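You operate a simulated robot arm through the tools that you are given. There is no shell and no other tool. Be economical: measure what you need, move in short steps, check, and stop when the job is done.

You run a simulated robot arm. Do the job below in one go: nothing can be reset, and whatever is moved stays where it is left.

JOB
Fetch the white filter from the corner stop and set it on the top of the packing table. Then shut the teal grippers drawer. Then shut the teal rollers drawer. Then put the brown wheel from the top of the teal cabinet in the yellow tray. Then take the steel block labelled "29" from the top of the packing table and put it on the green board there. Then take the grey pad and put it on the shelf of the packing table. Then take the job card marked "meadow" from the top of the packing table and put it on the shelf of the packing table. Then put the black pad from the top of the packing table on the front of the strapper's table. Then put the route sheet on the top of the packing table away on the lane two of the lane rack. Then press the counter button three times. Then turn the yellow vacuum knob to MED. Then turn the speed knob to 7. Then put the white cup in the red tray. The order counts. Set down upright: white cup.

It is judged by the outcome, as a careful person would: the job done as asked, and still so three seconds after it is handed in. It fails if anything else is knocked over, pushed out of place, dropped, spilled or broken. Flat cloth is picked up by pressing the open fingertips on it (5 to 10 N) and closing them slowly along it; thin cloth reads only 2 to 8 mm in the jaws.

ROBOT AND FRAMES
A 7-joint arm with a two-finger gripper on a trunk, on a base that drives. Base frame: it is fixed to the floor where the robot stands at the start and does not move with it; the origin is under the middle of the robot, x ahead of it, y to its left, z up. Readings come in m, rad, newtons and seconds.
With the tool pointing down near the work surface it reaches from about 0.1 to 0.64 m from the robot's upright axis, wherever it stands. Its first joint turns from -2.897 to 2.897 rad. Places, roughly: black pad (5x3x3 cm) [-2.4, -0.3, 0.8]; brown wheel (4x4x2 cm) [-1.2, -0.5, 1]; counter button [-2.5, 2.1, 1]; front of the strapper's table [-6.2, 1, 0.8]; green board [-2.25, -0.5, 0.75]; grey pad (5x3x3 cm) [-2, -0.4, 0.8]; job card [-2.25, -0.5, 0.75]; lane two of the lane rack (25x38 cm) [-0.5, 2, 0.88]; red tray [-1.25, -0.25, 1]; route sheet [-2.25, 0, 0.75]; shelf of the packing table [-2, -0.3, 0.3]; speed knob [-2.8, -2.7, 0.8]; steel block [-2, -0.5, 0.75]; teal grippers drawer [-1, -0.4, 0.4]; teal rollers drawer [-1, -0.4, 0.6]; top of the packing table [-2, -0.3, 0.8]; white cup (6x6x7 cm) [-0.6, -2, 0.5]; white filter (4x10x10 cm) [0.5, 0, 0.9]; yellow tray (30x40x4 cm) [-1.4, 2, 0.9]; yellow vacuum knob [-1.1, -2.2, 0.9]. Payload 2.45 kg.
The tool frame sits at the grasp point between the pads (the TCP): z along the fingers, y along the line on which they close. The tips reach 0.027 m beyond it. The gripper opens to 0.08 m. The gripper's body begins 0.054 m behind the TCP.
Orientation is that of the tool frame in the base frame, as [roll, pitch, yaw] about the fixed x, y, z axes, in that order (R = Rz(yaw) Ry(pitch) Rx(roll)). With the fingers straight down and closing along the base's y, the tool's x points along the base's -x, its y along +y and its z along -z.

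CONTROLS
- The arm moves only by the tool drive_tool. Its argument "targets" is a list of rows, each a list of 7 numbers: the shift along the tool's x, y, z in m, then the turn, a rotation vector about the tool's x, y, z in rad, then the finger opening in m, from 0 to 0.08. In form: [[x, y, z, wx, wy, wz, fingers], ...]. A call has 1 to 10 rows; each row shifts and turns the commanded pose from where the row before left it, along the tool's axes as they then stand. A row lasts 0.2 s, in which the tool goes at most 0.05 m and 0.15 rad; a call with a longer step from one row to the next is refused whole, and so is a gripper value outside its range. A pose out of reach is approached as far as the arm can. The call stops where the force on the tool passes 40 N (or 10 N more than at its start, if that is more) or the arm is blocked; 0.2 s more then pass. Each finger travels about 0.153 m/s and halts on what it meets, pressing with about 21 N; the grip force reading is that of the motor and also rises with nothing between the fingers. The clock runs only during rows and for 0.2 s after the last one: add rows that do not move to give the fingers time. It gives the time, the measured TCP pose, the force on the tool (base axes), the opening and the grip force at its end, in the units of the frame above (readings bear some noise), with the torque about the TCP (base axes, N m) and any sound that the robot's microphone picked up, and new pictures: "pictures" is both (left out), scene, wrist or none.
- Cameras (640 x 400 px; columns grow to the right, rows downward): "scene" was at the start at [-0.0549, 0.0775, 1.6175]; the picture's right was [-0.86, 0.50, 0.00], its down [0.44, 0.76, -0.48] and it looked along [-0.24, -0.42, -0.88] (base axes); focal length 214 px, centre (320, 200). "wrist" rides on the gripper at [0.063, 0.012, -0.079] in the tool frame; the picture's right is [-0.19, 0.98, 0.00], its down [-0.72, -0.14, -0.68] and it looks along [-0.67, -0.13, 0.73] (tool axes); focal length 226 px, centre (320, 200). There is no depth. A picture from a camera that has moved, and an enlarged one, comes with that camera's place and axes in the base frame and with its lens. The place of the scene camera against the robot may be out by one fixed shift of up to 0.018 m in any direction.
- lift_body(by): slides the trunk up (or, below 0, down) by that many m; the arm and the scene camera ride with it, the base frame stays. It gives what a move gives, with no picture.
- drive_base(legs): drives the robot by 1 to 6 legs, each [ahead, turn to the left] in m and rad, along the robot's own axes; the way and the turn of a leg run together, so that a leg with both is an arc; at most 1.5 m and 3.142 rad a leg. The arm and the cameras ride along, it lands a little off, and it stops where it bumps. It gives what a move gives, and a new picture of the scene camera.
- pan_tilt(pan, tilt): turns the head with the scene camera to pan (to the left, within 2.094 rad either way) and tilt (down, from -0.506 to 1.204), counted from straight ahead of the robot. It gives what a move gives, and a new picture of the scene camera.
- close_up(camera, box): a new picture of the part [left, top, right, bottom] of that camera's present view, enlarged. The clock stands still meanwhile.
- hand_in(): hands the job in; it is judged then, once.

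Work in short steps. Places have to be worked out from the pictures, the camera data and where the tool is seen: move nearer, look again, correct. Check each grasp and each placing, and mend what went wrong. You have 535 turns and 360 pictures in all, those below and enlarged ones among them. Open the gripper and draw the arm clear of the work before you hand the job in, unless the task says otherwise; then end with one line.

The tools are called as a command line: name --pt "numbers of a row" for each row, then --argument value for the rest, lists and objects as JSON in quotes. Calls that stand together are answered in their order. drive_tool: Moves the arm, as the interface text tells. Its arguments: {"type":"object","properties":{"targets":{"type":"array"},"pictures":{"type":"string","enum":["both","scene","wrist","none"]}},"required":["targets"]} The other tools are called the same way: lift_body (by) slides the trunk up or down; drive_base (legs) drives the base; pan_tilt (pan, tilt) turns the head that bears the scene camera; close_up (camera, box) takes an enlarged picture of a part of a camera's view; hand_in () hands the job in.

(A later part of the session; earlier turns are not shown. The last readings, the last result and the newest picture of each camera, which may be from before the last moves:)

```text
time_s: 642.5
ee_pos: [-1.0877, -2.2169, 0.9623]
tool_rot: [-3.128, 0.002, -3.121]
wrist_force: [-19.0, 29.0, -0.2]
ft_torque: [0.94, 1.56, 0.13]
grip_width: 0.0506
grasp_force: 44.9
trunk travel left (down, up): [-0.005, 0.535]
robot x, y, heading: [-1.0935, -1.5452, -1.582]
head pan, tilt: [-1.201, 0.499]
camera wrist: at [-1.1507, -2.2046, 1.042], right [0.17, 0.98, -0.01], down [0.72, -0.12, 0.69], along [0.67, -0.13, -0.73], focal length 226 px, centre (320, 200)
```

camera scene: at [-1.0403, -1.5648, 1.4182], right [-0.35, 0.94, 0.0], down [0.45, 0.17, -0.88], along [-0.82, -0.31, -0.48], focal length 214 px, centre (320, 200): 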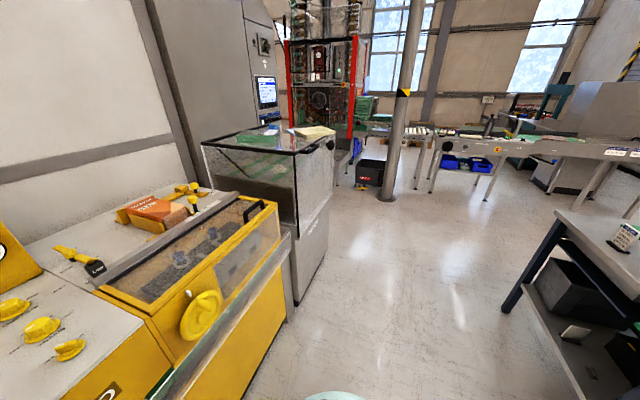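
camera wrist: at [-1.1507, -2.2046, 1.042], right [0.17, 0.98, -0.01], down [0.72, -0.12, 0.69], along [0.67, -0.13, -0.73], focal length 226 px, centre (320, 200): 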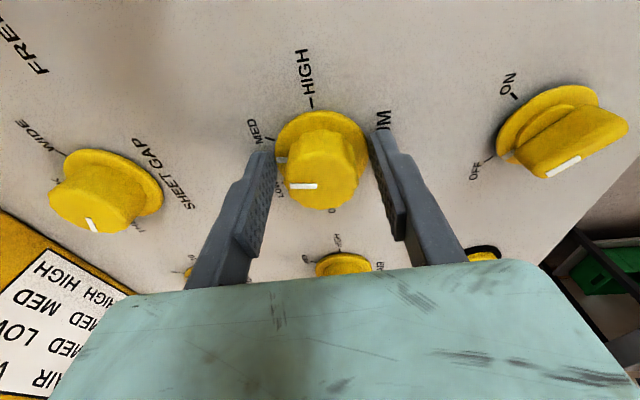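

100° done. I shift to relieve side load and turn the last 20°.

drive_tool --pt "0.002 0.003 0 0 0 0.0 0.0" --pt "0 0 0 0 0 0.12 0.0" --pt "0 0 0 0 0 0.12 0.0" --pt "0 0 0 0 0 0.11 0.0" --pictures "wrist"

close_up --camera "wrist" --box '[230, 40, 420, 220]'

```text
time_s: 643.5
ee_pos: [-1.0872, -2.2156, 0.9605]
tool_rot: [-3.128, 0.01, 2.811]
wrist_force: [-10.5, 28.9, -19.1]
ft_torque: [0.62, 0.69, 0.13]
grip_width: 0.0508
grasp_force: 45.2
trunk travel left (down, up): [-0.005, 0.535]
robot x, y, heading: [-1.0949, -1.5424, -1.585]
head pan, tilt: [-1.201, 0.499]
camera wrist: at [-1.1429, -2.1822, 1.0418], right [0.5, 0.87, -0.01], down [0.63, -0.36, 0.69], along [0.59, -0.35, -0.72], focal length 226 px, centre (320, 200)
```

wrist: 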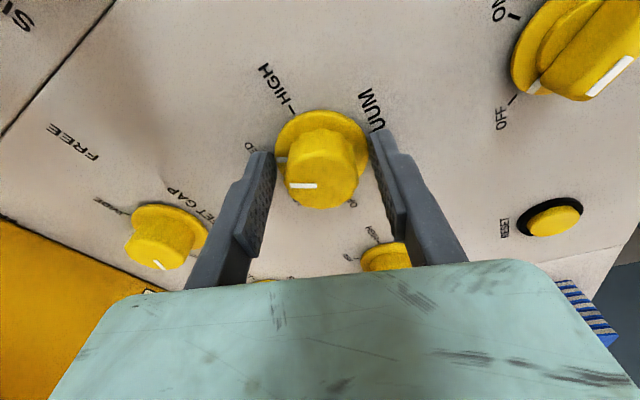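

```text
2.22 times, centred on (325, 130) of wrist
camera zoom: at [-1.1429, -2.1822, 1.0418], right [0.5, 0.87, -0.01], down [0.63, -0.36, 0.69], along [0.59, -0.35, -0.72], focal length 502 px, centre (309, 356)
```

zoom: 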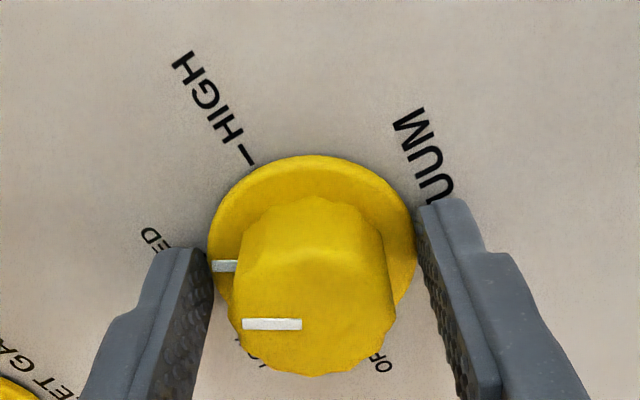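

I've turned 120°. I release, rise and check the pointer.

drive_tool --pt "0 0 0 0 0 0 0.06" --pt "0 0 0 0 0 0 0.065" --pt "0 0 -0.03 0 0 0 0.065" --pt "0 0 -0.05 0 0 0 0.065" --pt "0 0 -0.05 0 0 0 0.065" --pictures "wrist"

close_up --camera "wrist" --box '[240, 20, 400, 150]'

```text
time_s: 644.6
ee_pos: [-1.0857, -2.2172, 1.0915]
tool_rot: [-3.127, 0.01, 2.814]
wrist_force: [0.0, -1.1, -0.3]
ft_torque: [0.02, 0.01, 0.02]
grip_width: 0.0649
grasp_force: 0.0
trunk travel left (down, up): [-0.005, 0.535]
robot x, y, heading: [-1.0931, -1.5462, -1.585]
head pan, tilt: [-1.201, 0.499]
camera wrist: at [-1.1421, -2.183, 1.1728], right [0.5, 0.87, -0.01], down [0.63, -0.35, 0.69], along [0.59, -0.35, -0.72], focal length 226 px, centre (320, 200)
```

wrist: 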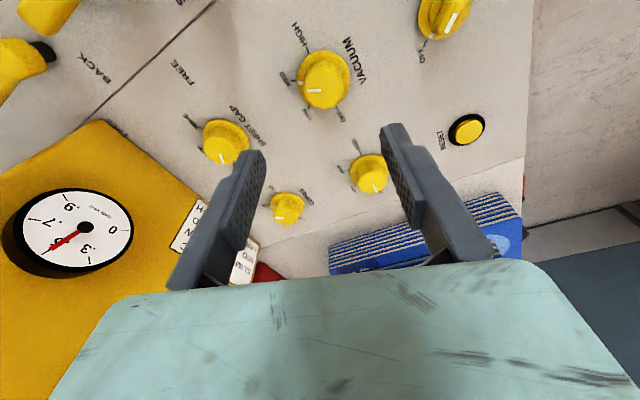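

```text
3.08 times, centred on (320, 85) of wrist
camera zoom: at [-1.1421, -2.183, 1.1728], right [0.5, 0.87, -0.01], down [0.63, -0.35, 0.69], along [0.59, -0.35, -0.72], focal length 696 px, centre (320, 554)
```

zoom: 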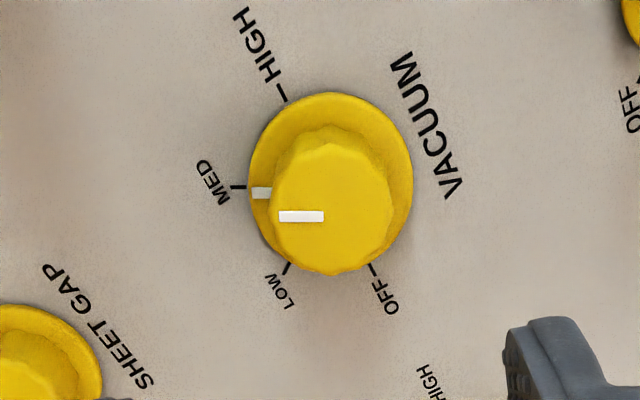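

The pointer is ~7° short of the MED tick. I regrip and turn a touch more.

drive_tool --pt "0 0 0.05 0 0 0 0.065" --pt "0 0 0.05 0 0 0 0.065" --pt "0 0 0.029 0 0 0 0.065" --pt "0 0 0 0 0 0 0.045" --pt "0 0 0 0 0 0 0.03" --pt "0 0 0 0 0 0.06 0.03" --pt "0 0 0 0 0 0.06 0.03" --pt "0 0 0 0 0 0 0.03" --pictures "none"

```text
time_s: 646.5
ee_pos: [-1.0831, -2.2166, 0.9618]
tool_rot: [-3.128, 0.01, 2.696]
wrist_force: [13.0, 6.3, -3.5]
ft_torque: [-0.26, -0.05, 0.01]
grip_width: 0.051
grasp_force: 44.8
trunk travel left (down, up): [-0.005, 0.535]
robot x, y, heading: [-1.0942, -1.5454, -1.582]
head pan, tilt: [-1.201, 0.499]
```

drive_tool --pt "0 0 0 0 0 0 0.06" --pt "0 0 0 0 0 0 0.065" --pt "0 0 -0.03 0 0 0 0.065" --pt "0 0 -0.05 0 0 0 0.065" --pt "0 0 -0.05 0 0 0 0.065" --pictures "none"

close_up --camera "wrist" --box '[240, 20, 400, 150]'

```text
time_s: 647.6
ee_pos: [-1.0906, -2.2183, 1.094]
tool_rot: [-3.127, 0.011, 2.695]
wrist_force: [-0.7, -0.1, 0.0]
ft_torque: [0.02, 0.01, 0.0]
grip_width: 0.0647
grasp_force: 0.0
trunk travel left (down, up): [-0.005, 0.535]
robot x, y, heading: [-1.0923, -1.5436, -1.581]
head pan, tilt: [-1.201, 0.499]
```

```text
3.08 times, centred on (320, 85) of wrist
camera zoom: at [-1.1428, -2.1768, 1.1737], right [0.6, 0.8, -0.01], down [0.58, -0.43, 0.69], along [0.55, -0.42, -0.72], focal length 696 px, centre (320, 554)
```

zoom: 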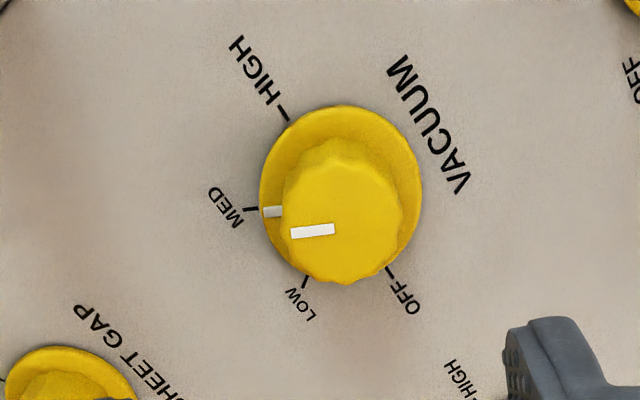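

By line direction, the pointer matches MED (it snapped to the detent). Now I raise, back off and go to the control cabinet for the speed knob.

drive_tool --pt "0 0 -0.05 0 0 0 0.03" --pt "0 0 -0.05 0 0 0 0.0" --pt "0 0 -0.03 0 0 0 0.0" --pictures "none"

```text
time_s: 648.5
ee_pos: [-1.0915, -2.213, 1.2256]
tool_rot: [-3.127, 0.012, 2.692]
wrist_force: [0.1, 0.4, -0.7]
ft_torque: [0.02, 0.02, -0.01]
grip_width: 0.0
grasp_force: 21.3
trunk travel left (down, up): [-0.005, 0.535]
robot x, y, heading: [-1.092, -1.5455, -1.585]
head pan, tilt: [-1.201, 0.499]
```

drive_base --legs '[[-0.22, 0], [0, -1.56], [1.5, 0], [0.15, 0], [0, 1.3]]'

pan_tilt --pan 0.4 --tilt 0.5

```text
time_s: 665.5
ee_pos: [-2.9463, -1.9581, 1.2248]
tool_rot: [-3.125, 0.009, 2.424]
wrist_force: [-0.4, 0.1, 0.4]
ft_torque: [-0.05, 0.03, -0.01]
grip_width: 0.0002
grasp_force: 21.3
trunk travel left (down, up): [-0.005, 0.535]
robot x, y, heading: [-2.7718, -1.3106, -1.85]
head pan, tilt: [-1.201, 0.499]
camera scene: at [-2.7243, -1.3465, 1.4182], right [-0.09, 1.0, 0.0], down [0.48, 0.04, -0.88], along [-0.87, -0.08, -0.48], focal length 214 px, centre (320, 200)
```

scene: 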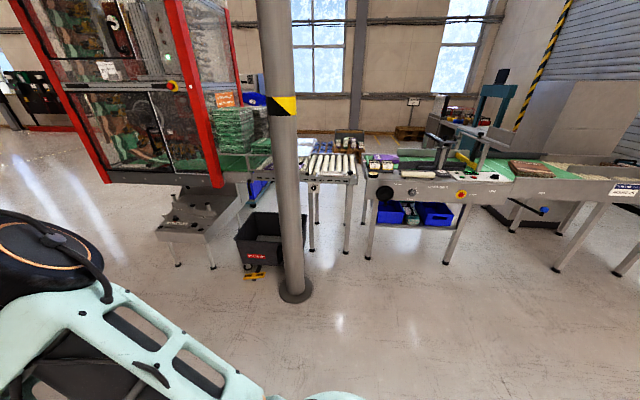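

```text
time_s: 667.1
ee_pos: [-2.9456, -1.9587, 1.2242]
tool_rot: [-3.125, 0.009, 2.425]
wrist_force: [-1.5, 0.8, 0.5]
ft_torque: [0.0, 0.0, -0.02]
grip_width: 0.0
grasp_force: 21.5
trunk travel left (down, up): [-0.005, 0.535]
robot x, y, heading: [-2.7726, -1.3106, -1.853]
head pan, tilt: [0.4, 0.499]
camera scene: at [-2.6229, -1.4287, 1.4182], right [-0.99, -0.12, 0.0], down [-0.06, 0.48, -0.88], along [0.1, -0.87, -0.48], focal length 214 px, centre (320, 200)
```

scene: 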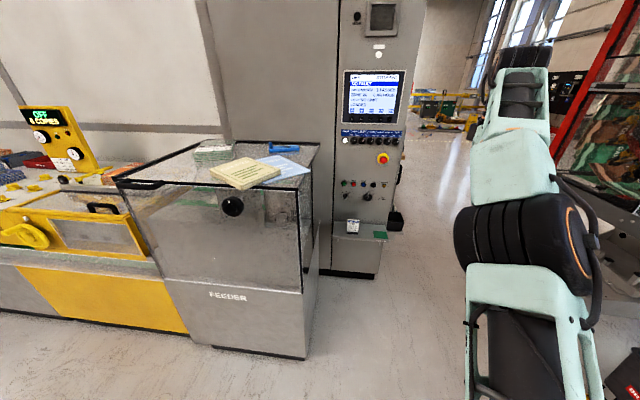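

close_up --camera "scene" --box '[325, 120, 425, 245]'

```text
3.20 times, centred on (375, 182) of scene
camera zoom: at [-2.6229, -1.4287, 1.4182], right [-0.99, -0.12, 0.0], down [-0.06, 0.48, -0.88], along [0.1, -0.87, -0.48], focal length 686 px, centre (144, 256)
```

zoom: 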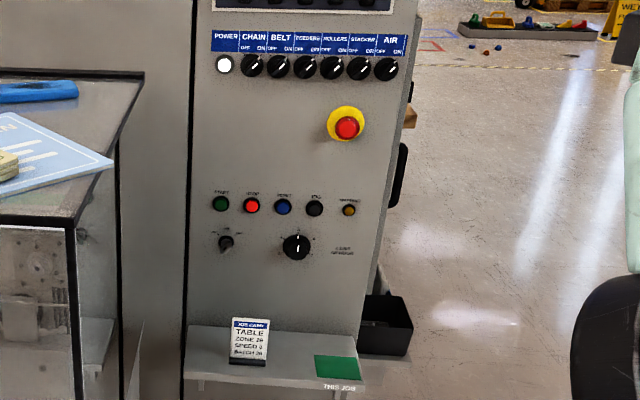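

The speed knob is the black dial on the vertical panel at about [-2.78,-2.63,0.8]. I'll approach with a horizontal tool. First I rotate the gripper back to its natural yaw.

drive_tool --pt "0 0 0 0 0 -0.15 0" --pt "0 0 0 0 0 -0.15 0" --pt "0 0 0 0 0 -0.15 0" --pt "0 0 0 0 0 -0.15 0" --pt "0 0 0 0 0 -0.15 0" --pt "0 0 0 0 0 -0.15 0" --pt "0 0 0 0 0 -0.15 0" --pt "0 0 0 0 0 -0.15 0" --pt "0 0 0 0 0 -0.15 0" --pt "0 0 0 0 0 -0.15 0" --pictures "none"

drive_base --legs '[[0, 0.17]]'

```text
time_s: 669.4
ee_pos: [-2.9464, -1.9588, 1.2246]
tool_rot: [-3.13, -0.013, -2.358]
wrist_force: [-0.6, 0.1, -0.3]
ft_torque: [0.02, -0.01, 0.02]
grip_width: 0.0
grasp_force: 20.4
trunk travel left (down, up): [-0.005, 0.535]
robot x, y, heading: [-2.773, -1.3082, -1.851]
head pan, tilt: [0.4, 0.499]
```

```text
time_s: 670.5
ee_pos: [-2.8318, -1.9783, 1.2245]
tool_rot: [-3.129, -0.014, -2.184]
wrist_force: [0.7, -0.3, -0.2]
ft_torque: [0.02, 0.01, 0.0]
grip_width: 0.0
grasp_force: 21.1
trunk travel left (down, up): [-0.005, 0.535]
robot x, y, heading: [-2.7651, -1.3158, -1.678]
head pan, tilt: [0.4, 0.499]
camera scene: at [-2.606, -1.4008, 1.4182], right [-0.96, -0.29, 0.0], down [-0.14, 0.46, -0.88], along [0.25, -0.84, -0.48], focal length 214 px, centre (320, 200)
```

scene: 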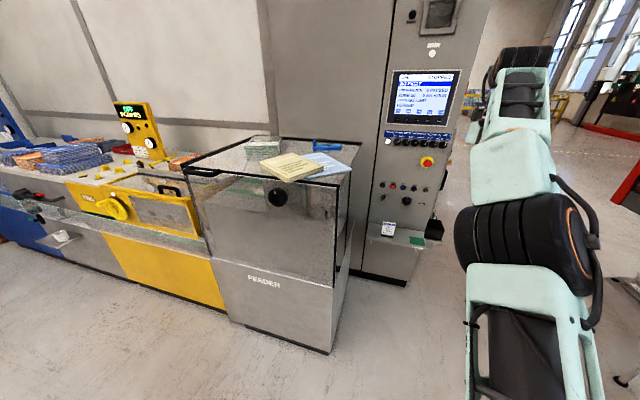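

I finish the yaw and tilt the tool to horizontal, still in open space.

drive_tool --pt "0 0 0.03 0 0 -0.15 0" --pt "0 0 0.03 0 0 -0.15 0" --pt "0 0 0.03 0 0 -0.15 0" --pt "0 0 0.03 0 0 -0.15 0" --pt "0 0 0 0 0.15 0 0" --pt "0 0 0 0 0.15 0 0" --pt "0 0 0 0 0.15 0 0" --pt "0 0 0 0 0.15 0 0" --pt "0 0 0 0 0.15 0 0" --pt "0 0 0 0 0.15 0 0" --pictures "none"

drive_tool --pt "0 0 0 0 0.15 0 0" --pt "0 0 0 0 0.15 0 0" --pt "0 0 0 0 0.15 0 0" --pt "0 0 0 0 0.1 0 0" --pictures "wrist"

```text
time_s: 672.6
ee_pos: [-2.8314, -1.9812, 1.1047]
tool_rot: [-3.137, -0.92, -1.591]
wrist_force: [0.5, 0.3, 0.2]
ft_torque: [0.01, -0.01, -0.03]
grip_width: 0.0
grasp_force: 21.0
trunk travel left (down, up): [-0.005, 0.535]
robot x, y, heading: [-2.7706, -1.3145, -1.681]
head pan, tilt: [0.4, 0.499]
```

```text
time_s: 673.6
ee_pos: [-2.8313, -1.9806, 1.1061]
tool_rot: [-3.133, -1.472, -1.597]
wrist_force: [-0.4, 0.3, 0.4]
ft_torque: [0.0, 0.0, -0.01]
grip_width: 0.0
grasp_force: 21.6
trunk travel left (down, up): [-0.005, 0.535]
robot x, y, heading: [-2.7718, -1.3108, -1.676]
head pan, tilt: [0.4, 0.499]
camera wrist: at [-2.8425, -1.9076, 1.1782], right [-0.98, 0.04, -0.19], down [0.15, 0.75, -0.65], along [0.12, -0.66, -0.74], focal length 226 px, centre (320, 200)
```

wrist: 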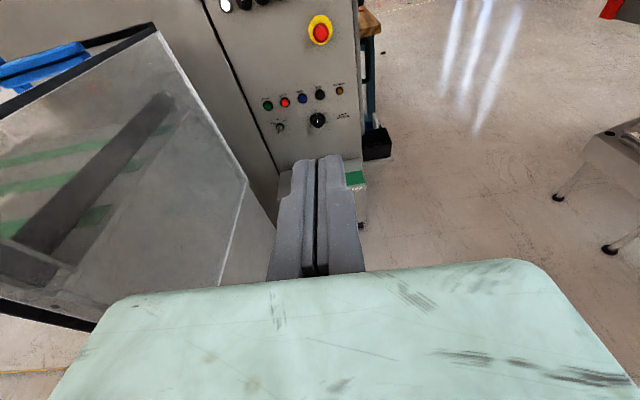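

The knob is at ≈[-2.783,-2.628,0.787]. I lower the tool to that height in free space.

drive_tool --pt "-0.048 -0.012 0.004 0 0 0 0.0" --pt "-0.048 -0.012 0.004 0 0 0 0.0" --pt "-0.048 -0.012 0.004 0 0 0 0.0" --pt "-0.048 -0.012 0.004 0 0 0 0.03" --pt "-0.048 0 0.004 0 0 0 0.05" --pt "-0.048 0 0.004 0 0 0 0.07" --pictures "wrist"

```text
time_s: 675.0
ee_pos: [-2.7813, -1.977, 0.815]
tool_rot: [-3.117, -1.47, -1.609]
wrist_force: [0.5, 0.3, -0.4]
ft_torque: [0.03, -0.04, 0.0]
grip_width: 0.0701
grasp_force: 0.1
trunk travel left (down, up): [-0.005, 0.535]
robot x, y, heading: [-2.7693, -1.3112, -1.679]
head pan, tilt: [0.4, 0.499]
camera wrist: at [-2.7931, -1.9037, 0.8877], right [-0.98, 0.03, -0.19], down [0.15, 0.75, -0.65], along [0.12, -0.66, -0.74], focal length 226 px, centre (320, 200)
```

wrist: 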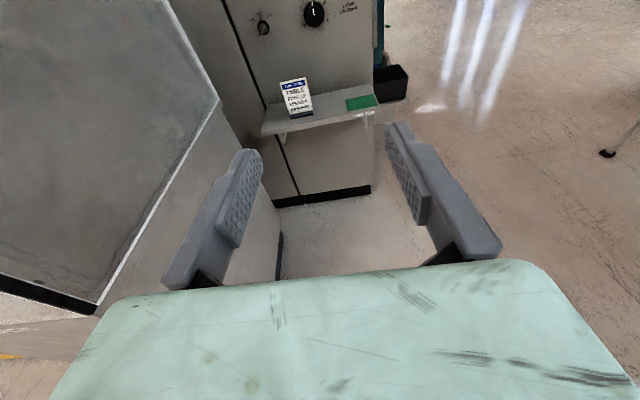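

I drive forward 48 cm into the gap, checking after.

drive_base --legs '[[0.48, 0]]'

drive_tool --pt "0 -0.03 0 0 0 0 0.07" --pt "0 -0.02 0 0 0 0 0.07" --pictures "wrist"

```text
time_s: 677.9
ee_pos: [-2.8163, -2.4497, 0.8156]
tool_rot: [-3.126, -1.467, -1.588]
wrist_force: [1.0, -0.3, -0.3]
ft_torque: [-0.01, -0.01, -0.01]
grip_width: 0.0701
grasp_force: 0.1
trunk travel left (down, up): [-0.005, 0.535]
robot x, y, heading: [-2.8191, -1.7847, -1.659]
head pan, tilt: [0.4, 0.499]
camera scene: at [-2.6508, -1.8703, 1.4182], right [-0.95, -0.31, 0.0], down [-0.15, 0.46, -0.88], along [0.27, -0.84, -0.48], focal length 214 px, centre (320, 200)
```

scene: 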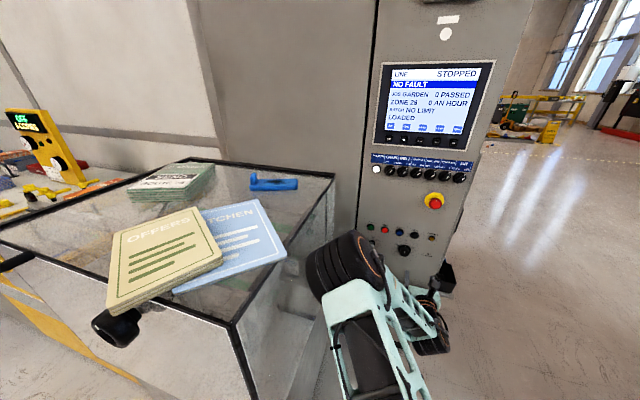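

```text
time_s: 678.5
ee_pos: [-2.7676, -2.4501, 0.8154]
tool_rot: [-3.124, -1.467, -1.587]
wrist_force: [-0.2, -0.7, 0.3]
ft_torque: [0.0, -0.03, 0.02]
grip_width: 0.0699
grasp_force: 0.0
trunk travel left (down, up): [-0.005, 0.535]
robot x, y, heading: [-2.8158, -1.7848, -1.661]
head pan, tilt: [0.4, 0.499]
camera wrist: at [-2.7804, -2.378, 0.8884], right [-0.98, 0.02, -0.19], down [0.14, 0.75, -0.64], along [0.13, -0.66, -0.74], focal length 226 px, centre (320, 200)
```

wrist: 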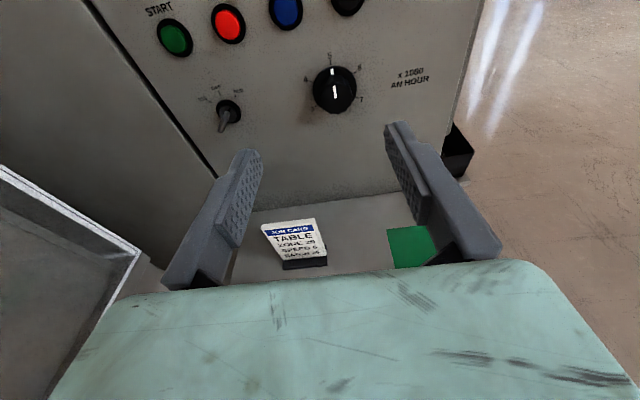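

close_up --camera "wrist" --box '[280, 40, 400, 130]'

```text
4.44 times, centred on (340, 85) of wrist
camera zoom: at [-2.7804, -2.378, 0.8884], right [-0.98, 0.02, -0.19], down [0.14, 0.75, -0.64], along [0.13, -0.66, -0.74], focal length 1005 px, centre (231, 711)
```

zoom: 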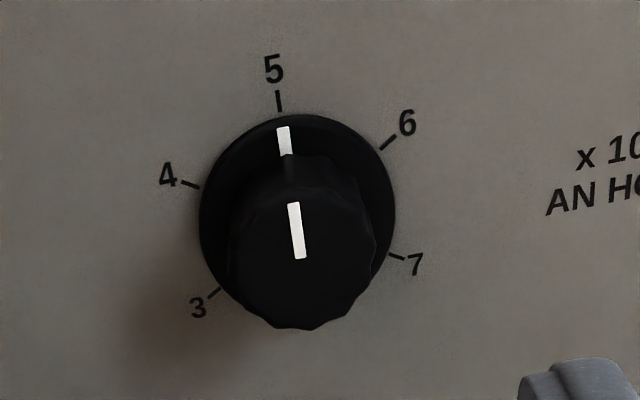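

The dial reads 5 now; 7 is 120° clockwise. I level the tool exactly, align to the knob's axis (x≈-2.782, z≈0.795) and look again.

drive_tool --pt "0 0 0 0 0.1 0 0.07" --pt "-0.02 0.014 0.02 0 0 0 0.07" --pt "0 0 0.02 0 0 0 0.07" --pictures "wrist"

close_up --camera "wrist" --box '[240, 60, 400, 180]'

```text
time_s: 679.3
ee_pos: [-2.7845, -2.4899, 0.7963]
tool_rot: [-1.596, -1.562, -3.112]
wrist_force: [-0.4, -0.2, 0.9]
ft_torque: [0.0, -0.01, 0.01]
grip_width: 0.0698
grasp_force: 0.0
trunk travel left (down, up): [-0.005, 0.535]
robot x, y, heading: [-2.8125, -1.7869, -1.66]
head pan, tilt: [0.4, 0.499]
camera wrist: at [-2.7982, -2.4104, 0.8613], right [-0.98, 0.0, -0.2], down [0.15, 0.68, -0.72], along [0.14, -0.73, -0.67], focal length 226 px, centre (320, 200)
```

wrist: 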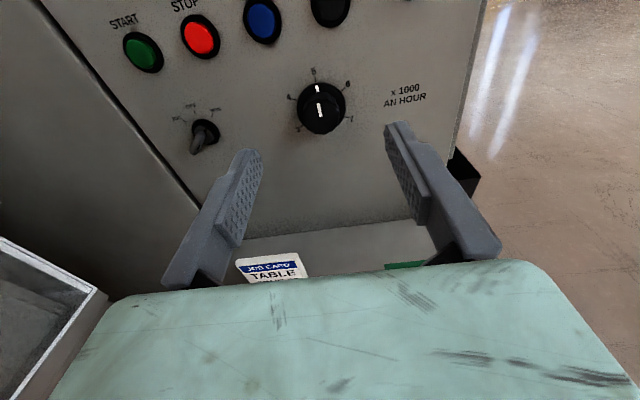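

```text
3.33 times, centred on (320, 120) of wrist
camera zoom: at [-2.7982, -2.4104, 0.8613], right [-0.98, 0.0, -0.2], down [0.15, 0.68, -0.72], along [0.14, -0.73, -0.67], focal length 754 px, centre (320, 467)
```

zoom: 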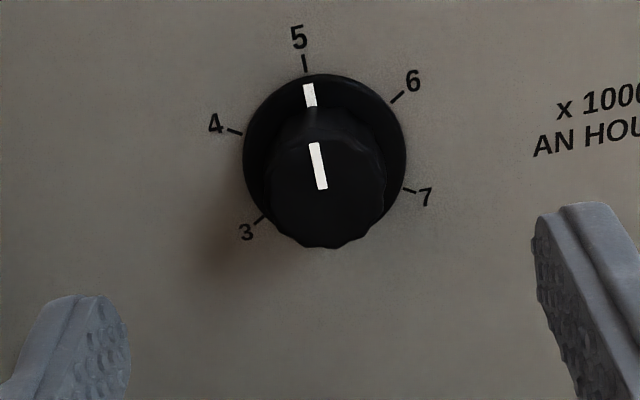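

Aligned. I advance 5 cm and look again.

drive_tool --pt "0 0 0.025 0 0 0 0.07" --pt "0 0 0.025 0 0 0 0.07" --pictures "wrist"

```text
time_s: 679.9
ee_pos: [-2.7826, -2.5398, 0.7943]
tool_rot: [-3.075, -1.568, -1.638]
wrist_force: [0.1, 0.4, 0.6]
ft_torque: [0.0, 0.03, -0.01]
grip_width: 0.0702
grasp_force: 0.1
trunk travel left (down, up): [-0.005, 0.535]
robot x, y, heading: [-2.8213, -1.7832, -1.658]
head pan, tilt: [0.4, 0.499]
camera wrist: at [-2.7948, -2.4609, 0.8591], right [-0.98, 0.0, -0.19], down [0.14, 0.68, -0.72], along [0.13, -0.73, -0.67], focal length 226 px, centre (320, 200)
```

wrist: 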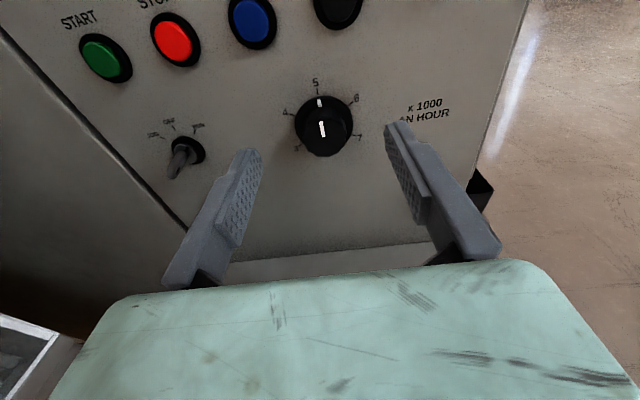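

The knob is slightly lower and further than thought (z≈0.78, y≈-2.63). I lower 14 mm and advance 4 cm.

drive_tool --pt "-0.014 0 0.02 0 0 0 0.07" --pt "0 0 0.02 0 0 0 0.07" --pictures "wrist"

close_up --camera "wrist" --box '[220, 60, 420, 210]'

```text
time_s: 680.5
ee_pos: [-2.7828, -2.5811, 0.7806]
tool_rot: [-2.416, -1.568, -2.296]
wrist_force: [-1.0, 0.4, -0.6]
ft_torque: [0.01, 0.01, 0.0]
grip_width: 0.0697
grasp_force: 0.1
trunk travel left (down, up): [-0.005, 0.535]
robot x, y, heading: [-2.8151, -1.7818, -1.66]
head pan, tilt: [0.4, 0.499]
camera wrist: at [-2.7955, -2.5013, 0.8463], right [-0.98, 0.0, -0.2], down [0.14, 0.68, -0.72], along [0.13, -0.73, -0.67], focal length 226 px, centre (320, 200)
```

wrist: 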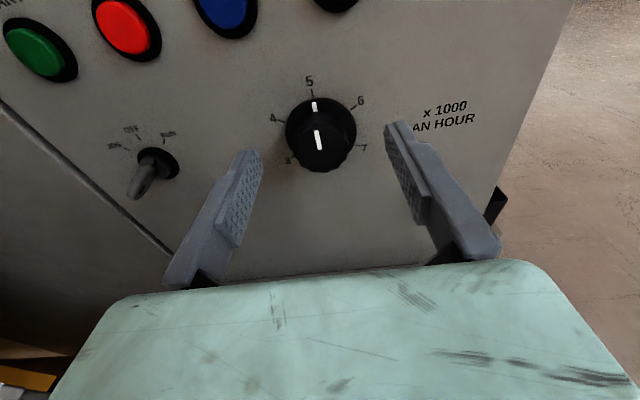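

```text
2.67 times, centred on (320, 135) of wrist
camera zoom: at [-2.7955, -2.5013, 0.8463], right [-0.98, 0.0, -0.2], down [0.14, 0.68, -0.72], along [0.13, -0.73, -0.67], focal length 603 px, centre (320, 373)
```

zoom: 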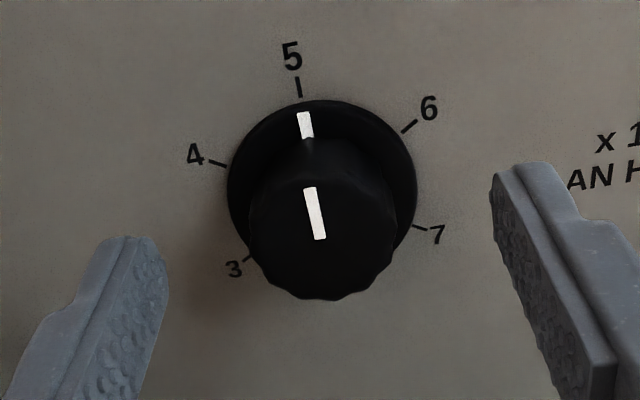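

Size scaling gives the knob's face at [-2.782,-2.628,0.774], body ~35 mm. I lower 6 mm, advance 4.3 cm and close gently.

drive_tool --pt "-0.006 0 0.015 0 0 0 0.07" --pt "0 0 0.015 0 0 0 0.07" --pt "0 0 0.012 0 0 0 0.07" --pictures "wrist"

```text
time_s: 681.3
ee_pos: [-2.7807, -2.623, 0.7755]
tool_rot: [-2.648, -1.569, -2.066]
wrist_force: [0.1, -0.2, 0.6]
ft_torque: [-0.02, -0.01, 0.02]
grip_width: 0.07
grasp_force: 0.0
trunk travel left (down, up): [-0.005, 0.535]
robot x, y, heading: [-2.8164, -1.7857, -1.658]
head pan, tilt: [0.4, 0.499]
camera wrist: at [-2.7934, -2.5435, 0.8398], right [-0.98, 0.0, -0.19], down [0.14, 0.68, -0.72], along [0.13, -0.73, -0.67], focal length 226 px, centre (320, 200)
```

wrist: 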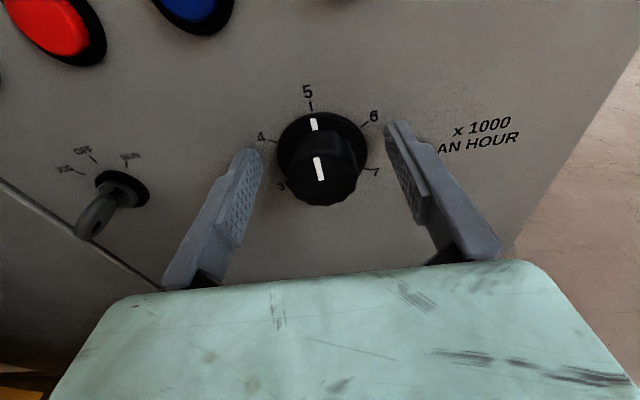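

The knob's face is at the TCP. I close on it.

drive_tool --pt "0 0 0 0 0 0 0.05" --pt "0 0 0 0 0 0 0.035" --pt "0 0 0 0 0 0 0.02" --pt "0 0 0 0 0 0 0.02" --pictures "wrist"

```text
time_s: 682.3
ee_pos: [-2.7793, -2.6232, 0.7754]
tool_rot: [-2.536, -1.567, -2.175]
wrist_force: [-1.4, -8.9, 0.7]
ft_torque: [-0.17, 0.03, -0.18]
grip_width: 0.0368
grasp_force: 45.2
trunk travel left (down, up): [-0.005, 0.535]
robot x, y, heading: [-2.8169, -1.7845, -1.664]
head pan, tilt: [0.4, 0.499]
camera wrist: at [-2.7928, -2.5437, 0.84], right [-0.98, 0.0, -0.2], down [0.14, 0.68, -0.72], along [0.13, -0.73, -0.67], focal length 226 px, centre (320, 200)
```

wrist: 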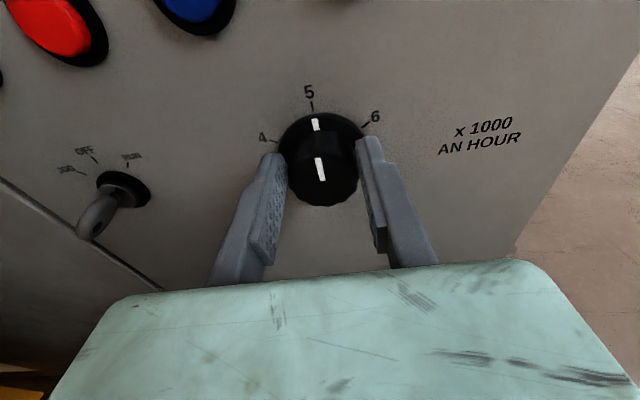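

Gripped at 37 mm. I turn clockwise in steps.

drive_tool --pt "0 0 0 0 0 0.12 0.02" --pt "0 0 0 0 0 0.12 0.02" --pt "0 0 0 0 0 0.12 0.02" --pt "0 0 0 0 0 0.12 0.02" --pt "0 0 0 0 0 0.12 0.02" --pt "0 0 0 0 0 0.12 0.02" --pt "0 0 0 0 0 0.12 0.02" --pt "0 0 0 0 0 0.12 0.02" --pictures "wrist"

```text
time_s: 683.6
ee_pos: [-2.7853, -2.623, 0.7731]
tool_rot: [-1.583, -0.922, -3.139]
wrist_force: [-2.1, -16.4, -8.7]
ft_torque: [-0.17, 0.09, -0.23]
grip_width: 0.0368
grasp_force: 44.8
trunk travel left (down, up): [-0.005, 0.535]
robot x, y, heading: [-2.8179, -1.7865, -1.658]
head pan, tilt: [0.4, 0.499]
stopped in row 6: the force on the tool passed its limit at 41 N (the readings are from after the stop); the commanded pose is now the measured one
camera wrist: at [-2.8337, -2.543, 0.8182], right [-0.66, 0.01, -0.75], down [0.55, 0.68, -0.48], along [0.5, -0.73, -0.46], focal length 226 px, centre (320, 200)
```

wrist: 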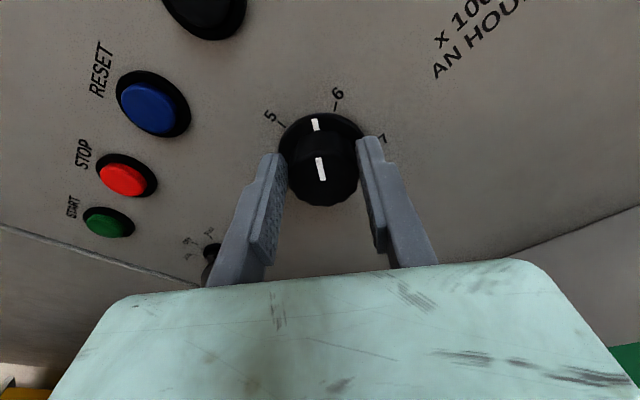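

Turned ~37°, the side load tripped the limit. I relieve it slightly and go on in shorter batches.

drive_tool --pt "-0.001 0.0005 0.002 0 0 0.0 0.02" --pt "0 0 0 0 0 0.1 0.02" --pt "0 0 0 0 0 0.1 0.02" --pt "0 0 0 0 0 0.1 0.02" --pt "0 0 0 0 0 0.1 0.02" --pictures "none"

```text
time_s: 684.8
ee_pos: [-2.7885, -2.6224, 0.7697]
tool_rot: [-1.582, -0.52, 3.137]
wrist_force: [-19.1, 12.5, -20.0]
ft_torque: [0.34, 0.31, 0.19]
grip_width: 0.037
grasp_force: 45.2
trunk travel left (down, up): [-0.005, 0.535]
robot x, y, heading: [-2.8146, -1.7832, -1.656]
head pan, tilt: [0.4, 0.499]
```

drive_tool --pt "0.0015 0.0045 -0.001 0 0 0.0 0.02" --pt "0 0 0 0 0 0.1 0.02" --pt "0 0 0 0 0 0.1 0.02" --pt "0 0 0 0 0 0.1 0.02" --pictures "wrist"

```text
time_s: 685.8
ee_pos: [-2.7905, -2.623, 0.7673]
tool_rot: [-1.58, -0.219, 3.133]
wrist_force: [-18.2, -8.0, -24.8]
ft_torque: [0.3, 0.29, 0.48]
grip_width: 0.0368
grasp_force: 45.3
trunk travel left (down, up): [-0.005, 0.535]
robot x, y, heading: [-2.8159, -1.7863, -1.666]
head pan, tilt: [0.4, 0.499]
camera wrist: at [-2.8539, -2.5425, 0.7713], right [-0.02, 0.01, -1.0], down [0.74, 0.68, -0.01], along [0.68, -0.74, -0.02], focal length 226 px, centre (320, 200)
```

wrist: 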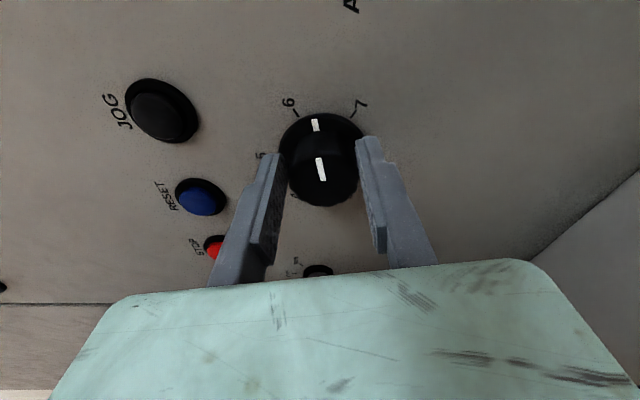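

About 77° done. Another small relief shift and continue.

drive_tool --pt "0.002 0.004 0.001 0 0 0.0 0.02" --pt "0 0 0 0 0 0.1 0.02" --pt "0 0 0 0 0 0.1 0.02" --pt "0 0 0 0 0 0.1 0.02" --pictures "none"

```text
time_s: 686.8
ee_pos: [-2.791, -2.6224, 0.765]
tool_rot: [-1.579, 0.08, 3.137]
wrist_force: [-9.7, 18.5, -20.5]
ft_torque: [0.2, 0.23, 1.13]
grip_width: 0.0368
grasp_force: 45.4
trunk travel left (down, up): [-0.005, 0.535]
robot x, y, heading: [-2.8241, -1.7859, -1.663]
head pan, tilt: [0.4, 0.499]
```

drive_tool --pt "0.001 0.003 -0.001 0 0 0.0 0.02" --pt "0 0 0 0 0 0.12 0.02" --pt "0 0 0 0 0 0.12 0.02" --pt "0 0 0 0 0 0.12 0.02" --pictures "wrist"

```text
time_s: 687.8
ee_pos: [-2.7889, -2.6218, 0.7611]
tool_rot: [-1.581, 0.44, 3.134]
wrist_force: [4.4, -1.4, -26.1]
ft_torque: [-0.24, 0.26, 0.95]
grip_width: 0.0369
grasp_force: 44.9
trunk travel left (down, up): [-0.005, 0.535]
robot x, y, heading: [-2.819, -1.785, -1.66]
head pan, tilt: [0.4, 0.499]
camera wrist: at [-2.8412, -2.5426, 0.7246], right [0.59, 0.01, -0.81], down [0.59, 0.68, 0.44], along [0.55, -0.74, 0.4], focal length 226 px, centre (320, 200)
```

wrist: 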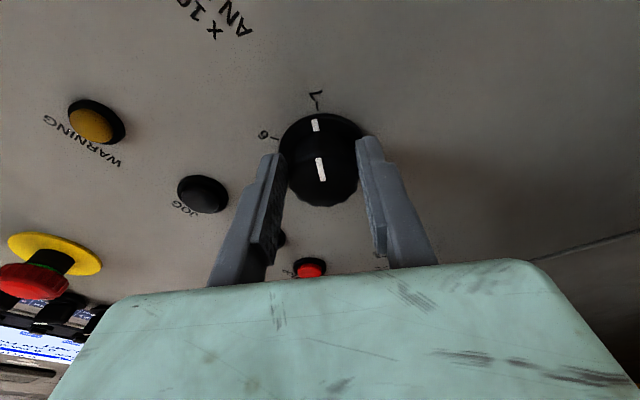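

The pointer is almost at 7. I add the last 5° and release.

drive_tool --pt "0.0 0.002 0 0 0 0.08 0.02" --pt "0 0 0 0 0 0 0.02" --pt "0 0 0 0 0 0 0.05" --pt "0 0 0 0 0 0 0.065" --pictures "wrist"

close_up --camera "wrist" --box '[250, 70, 390, 210]'

```text
time_s: 688.8
ee_pos: [-2.7917, -2.622, 0.7648]
tool_rot: [-1.572, 0.52, 3.134]
wrist_force: [0.2, -0.2, 0.0]
ft_torque: [0.0, 0.0, 0.01]
grip_width: 0.0648
grasp_force: 0.0
trunk travel left (down, up): [-0.005, 0.535]
robot x, y, heading: [-2.8185, -1.7847, -1.659]
head pan, tilt: [0.4, 0.499]
camera wrist: at [-2.84, -2.5426, 0.7237], right [0.66, 0.0, -0.76], down [0.56, 0.68, 0.48], along [0.51, -0.74, 0.45], focal length 226 px, centre (320, 200)
```

wrist: 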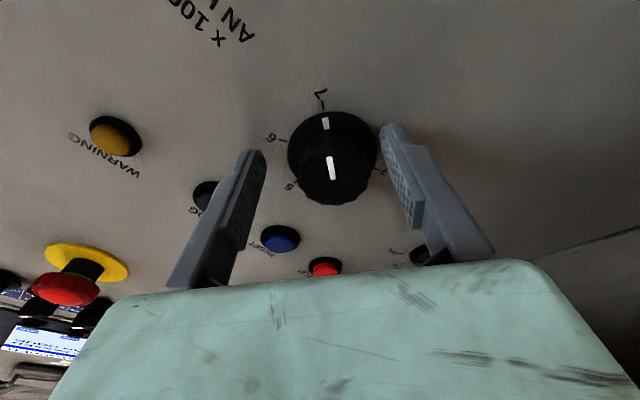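

```text
2.86 times, centred on (320, 140) of wrist
camera zoom: at [-2.84, -2.5426, 0.7237], right [0.66, 0.0, -0.76], down [0.56, 0.68, 0.48], along [0.51, -0.74, 0.45], focal length 646 px, centre (320, 371)
```

zoom: 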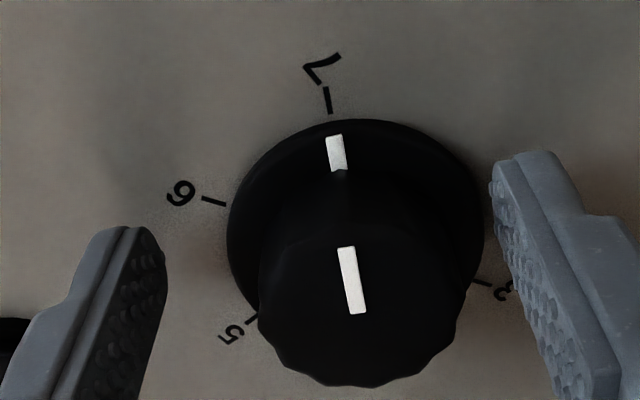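

The pointer is on 7. I back the tool straight off and drive backwards out of the gap.

drive_tool --pt "0 0 -0.04 0 0 0 0.07" --pt "0 0 -0.05 0 0 0 0.07" --pt "0 0 -0.05 0 0 0 0.0" --pictures "none"

drive_base --legs '[[-0.45, 0]]'

```text
time_s: 689.6
ee_pos: [-2.7917, -2.4838, 0.7628]
tool_rot: [-1.572, 0.519, 3.134]
wrist_force: [-0.3, 0.8, 0.0]
ft_torque: [-0.03, 0.01, 0.03]
grip_width: 0.0
grasp_force: 20.8
trunk travel left (down, up): [-0.005, 0.535]
robot x, y, heading: [-2.8194, -1.7859, -1.66]
head pan, tilt: [0.4, 0.499]
```

```text
time_s: 692.3
ee_pos: [-2.7439, -2.0436, 0.762]
tool_rot: [-1.576, 0.52, -3.137]
wrist_force: [0.0, 0.1, -1.0]
ft_torque: [0.05, 0.0, -0.02]
grip_width: 0.0
grasp_force: 20.7
trunk travel left (down, up): [-0.005, 0.535]
robot x, y, heading: [-2.7813, -1.3413, -1.643]
head pan, tilt: [0.4, 0.499]
camera scene: at [-2.6129, -1.4275, 1.4182], right [-0.95, -0.32, 0.0], down [-0.15, 0.45, -0.88], along [0.28, -0.83, -0.48], focal length 214 px, centre (320, 200)
```

scene: 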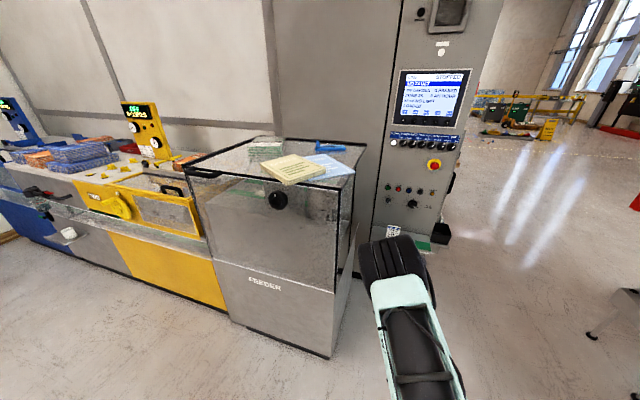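

Now the cup. I unwind the gripper roll and bring the tool back to vertical.

drive_tool --pt "0 0 -0.04 0 0 -0.14 0" --pt "0 0 -0.04 0 0 -0.14 0" --pt "0 0 0 0 0 -0.15 0" --pt "0 0 0 0 0 -0.15 0" --pt "0 0 0 0 0 -0.15 0" --pt "0 0 0 0 0 -0.15 0" --pt "0 0 0 0 0 -0.15 0" --pt "0 0 0 0 0 -0.15 0" --pt "0 0 0 0 0 -0.15 0" --pt "0 0 0 0 0 -0.15 0" --pictures "none"

drive_tool --pt "0 0 0 0 0 -0.15 0" --pt "0 0 0 0 0 -0.15 0" --pt "0 0 0 0 0 -0.15 0" --pt "0 0 0 0 0 -0.15 0" --pt "0.03 0 0 0 -0.14 0 0" --pt "0.03 0 0 0 -0.14 0 0" --pt "0.03 0 0 0 -0.14 0 0" --pt "0.03 0 0 0 -0.14 0 0" --pt "0.02 0 0 0 -0.14 0 0" --pt "0 0 0 0 -0.14 0 0" --pictures "none"

```text
time_s: 694.5
ee_pos: [-2.7443, -1.9621, 0.7623]
tool_rot: [-1.577, -0.962, -3.127]
wrist_force: [-0.6, -1.1, -0.6]
ft_torque: [-0.02, 0.03, 0.01]
grip_width: 0.0
grasp_force: 21.2
trunk travel left (down, up): [-0.005, 0.535]
robot x, y, heading: [-2.7814, -1.3461, -1.644]
head pan, tilt: [0.4, 0.499]
```

```text
time_s: 696.7
ee_pos: [-2.7473, -1.9992, 0.8935]
tool_rot: [-3.127, -0.725, -1.575]
wrist_force: [0.6, 0.1, -0.6]
ft_torque: [-0.01, 0.01, 0.0]
grip_width: 0.0
grasp_force: 21.0
trunk travel left (down, up): [-0.005, 0.535]
robot x, y, heading: [-2.7818, -1.3448, -1.646]
head pan, tilt: [0.4, 0.499]
```

I finish levelling and raise the tool, then drive toward the cup's place in front of the grey section.

drive_tool --pt "0 0 -0.04 0 -0.14 0 0" --pt "0 0 -0.04 0 -0.14 0 0" --pt "0 0 -0.04 0 -0.14 0 0" --pt "0 0 -0.04 0 -0.15 0 0" --pt "0 0 -0.04 0 -0.15 0 0" --pt "-0.03 0 -0.02 0 0 0 0" --pt "-0.03 0 0 0 0 0 0" --pictures "none"

drive_base --legs '[[0, 1.62], [1.5, 0], [0.75, 0], [0, -1.2]]'

```text
time_s: 698.3
ee_pos: [-2.753, -1.852, 1.0927]
tool_rot: [-3.131, -0.006, -1.565]
wrist_force: [-0.4, -0.7, -0.7]
ft_torque: [0.0, 0.03, -0.05]
grip_width: 0.0001
grasp_force: 21.0
trunk travel left (down, up): [-0.005, 0.535]
robot x, y, heading: [-2.7808, -1.3428, -1.647]
head pan, tilt: [0.4, 0.499]
```

```text
time_s: 716.3
ee_pos: [-0.3919, -2.0197, 1.0917]
tool_rot: [-3.13, -0.007, -1.247]
wrist_force: [0.1, -0.8, -0.2]
ft_torque: [0.01, 0.02, 0.02]
grip_width: 0.0
grasp_force: 21.0
trunk travel left (down, up): [-0.005, 0.535]
robot x, y, heading: [-0.5782, -1.5439, -1.329]
head pan, tilt: [0.4, 0.499]
camera scene: at [-0.393, -1.5712, 1.4182], right [-0.8, -0.6, 0.0], down [-0.29, 0.38, -0.88], along [0.52, -0.7, -0.48], focal length 214 px, centre (320, 200)
```

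scene: 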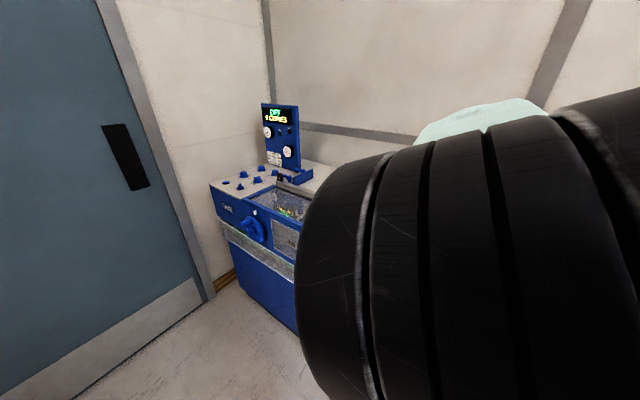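

I back up and turn left so the camera can see the cup past the arm.

drive_base --legs '[[-0.25, 0], [0, 0.75]]'

pan_tilt --pan -1.1 --tilt 0.7

```text
time_s: 720.2
ee_pos: [-0.1745, -1.5181, 1.0919]
tool_rot: [-3.13, -0.008, -0.485]
wrist_force: [-0.5, -0.4, 0.0]
ft_torque: [-0.01, 0.03, 0.02]
grip_width: 0.0001
grasp_force: 20.8
trunk travel left (down, up): [-0.005, 0.535]
robot x, y, heading: [-0.6364, -1.302, -0.569]
head pan, tilt: [0.4, 0.499]
camera scene: at [-0.49, -1.1963, 1.4182], right [-0.17, -0.99, 0.0], down [-0.47, 0.08, -0.88], along [0.87, -0.15, -0.48], focal length 214 px, centre (320, 200)
```

scene: 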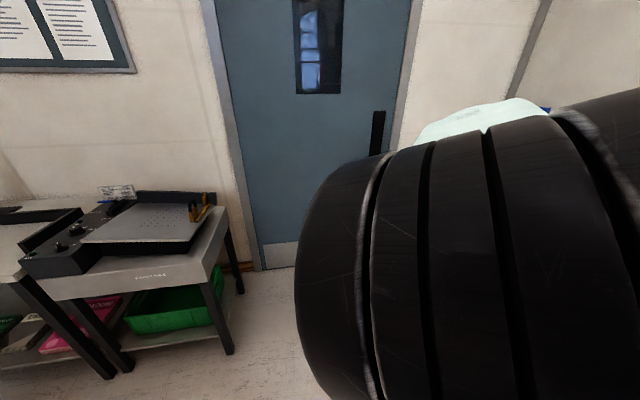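

```text
time_s: 721.8
ee_pos: [-0.1762, -1.5199, 1.0915]
tool_rot: [-3.131, -0.005, -0.487]
wrist_force: [-0.6, 0.0, -0.2]
ft_torque: [0.0, 0.01, 0.02]
grip_width: 0.0
grasp_force: 21.3
trunk travel left (down, up): [-0.005, 0.535]
robot x, y, heading: [-0.6377, -1.3031, -0.562]
head pan, tilt: [-1.1, 0.7]
camera scene: at [-0.5622, -1.2656, 1.4035], right [-0.98, -0.2, 0.0], down [-0.13, 0.6, -0.79], along [0.16, -0.77, -0.62], focal length 214 px, centre (320, 200)
```

scene: 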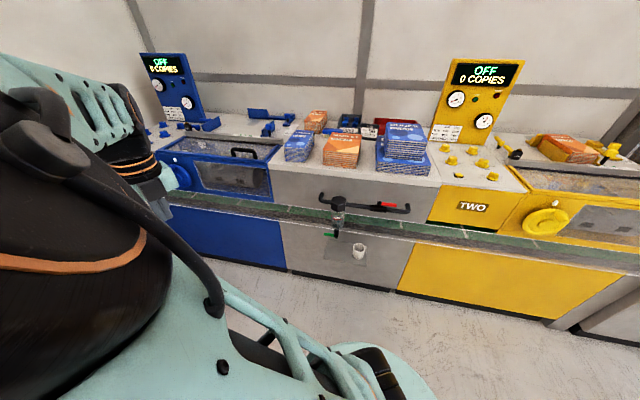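

close_up --camera "scene" --box '[270, 175, 430, 295]'

```text
3.33 times, centred on (350, 235) of scene
camera zoom: at [-0.5622, -1.2656, 1.4035], right [-0.98, -0.2, 0.0], down [-0.13, 0.6, -0.79], along [0.16, -0.77, -0.62], focal length 715 px, centre (220, 83)
```

zoom: 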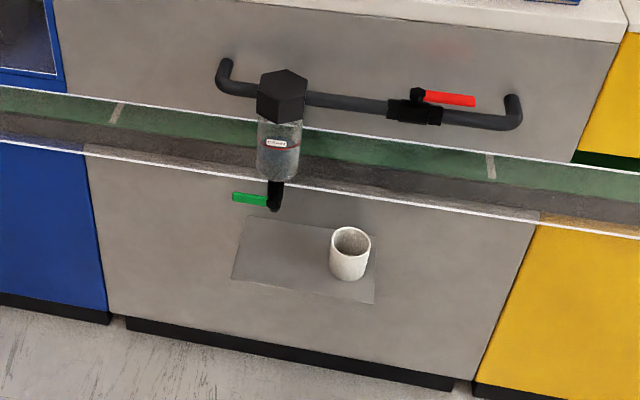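

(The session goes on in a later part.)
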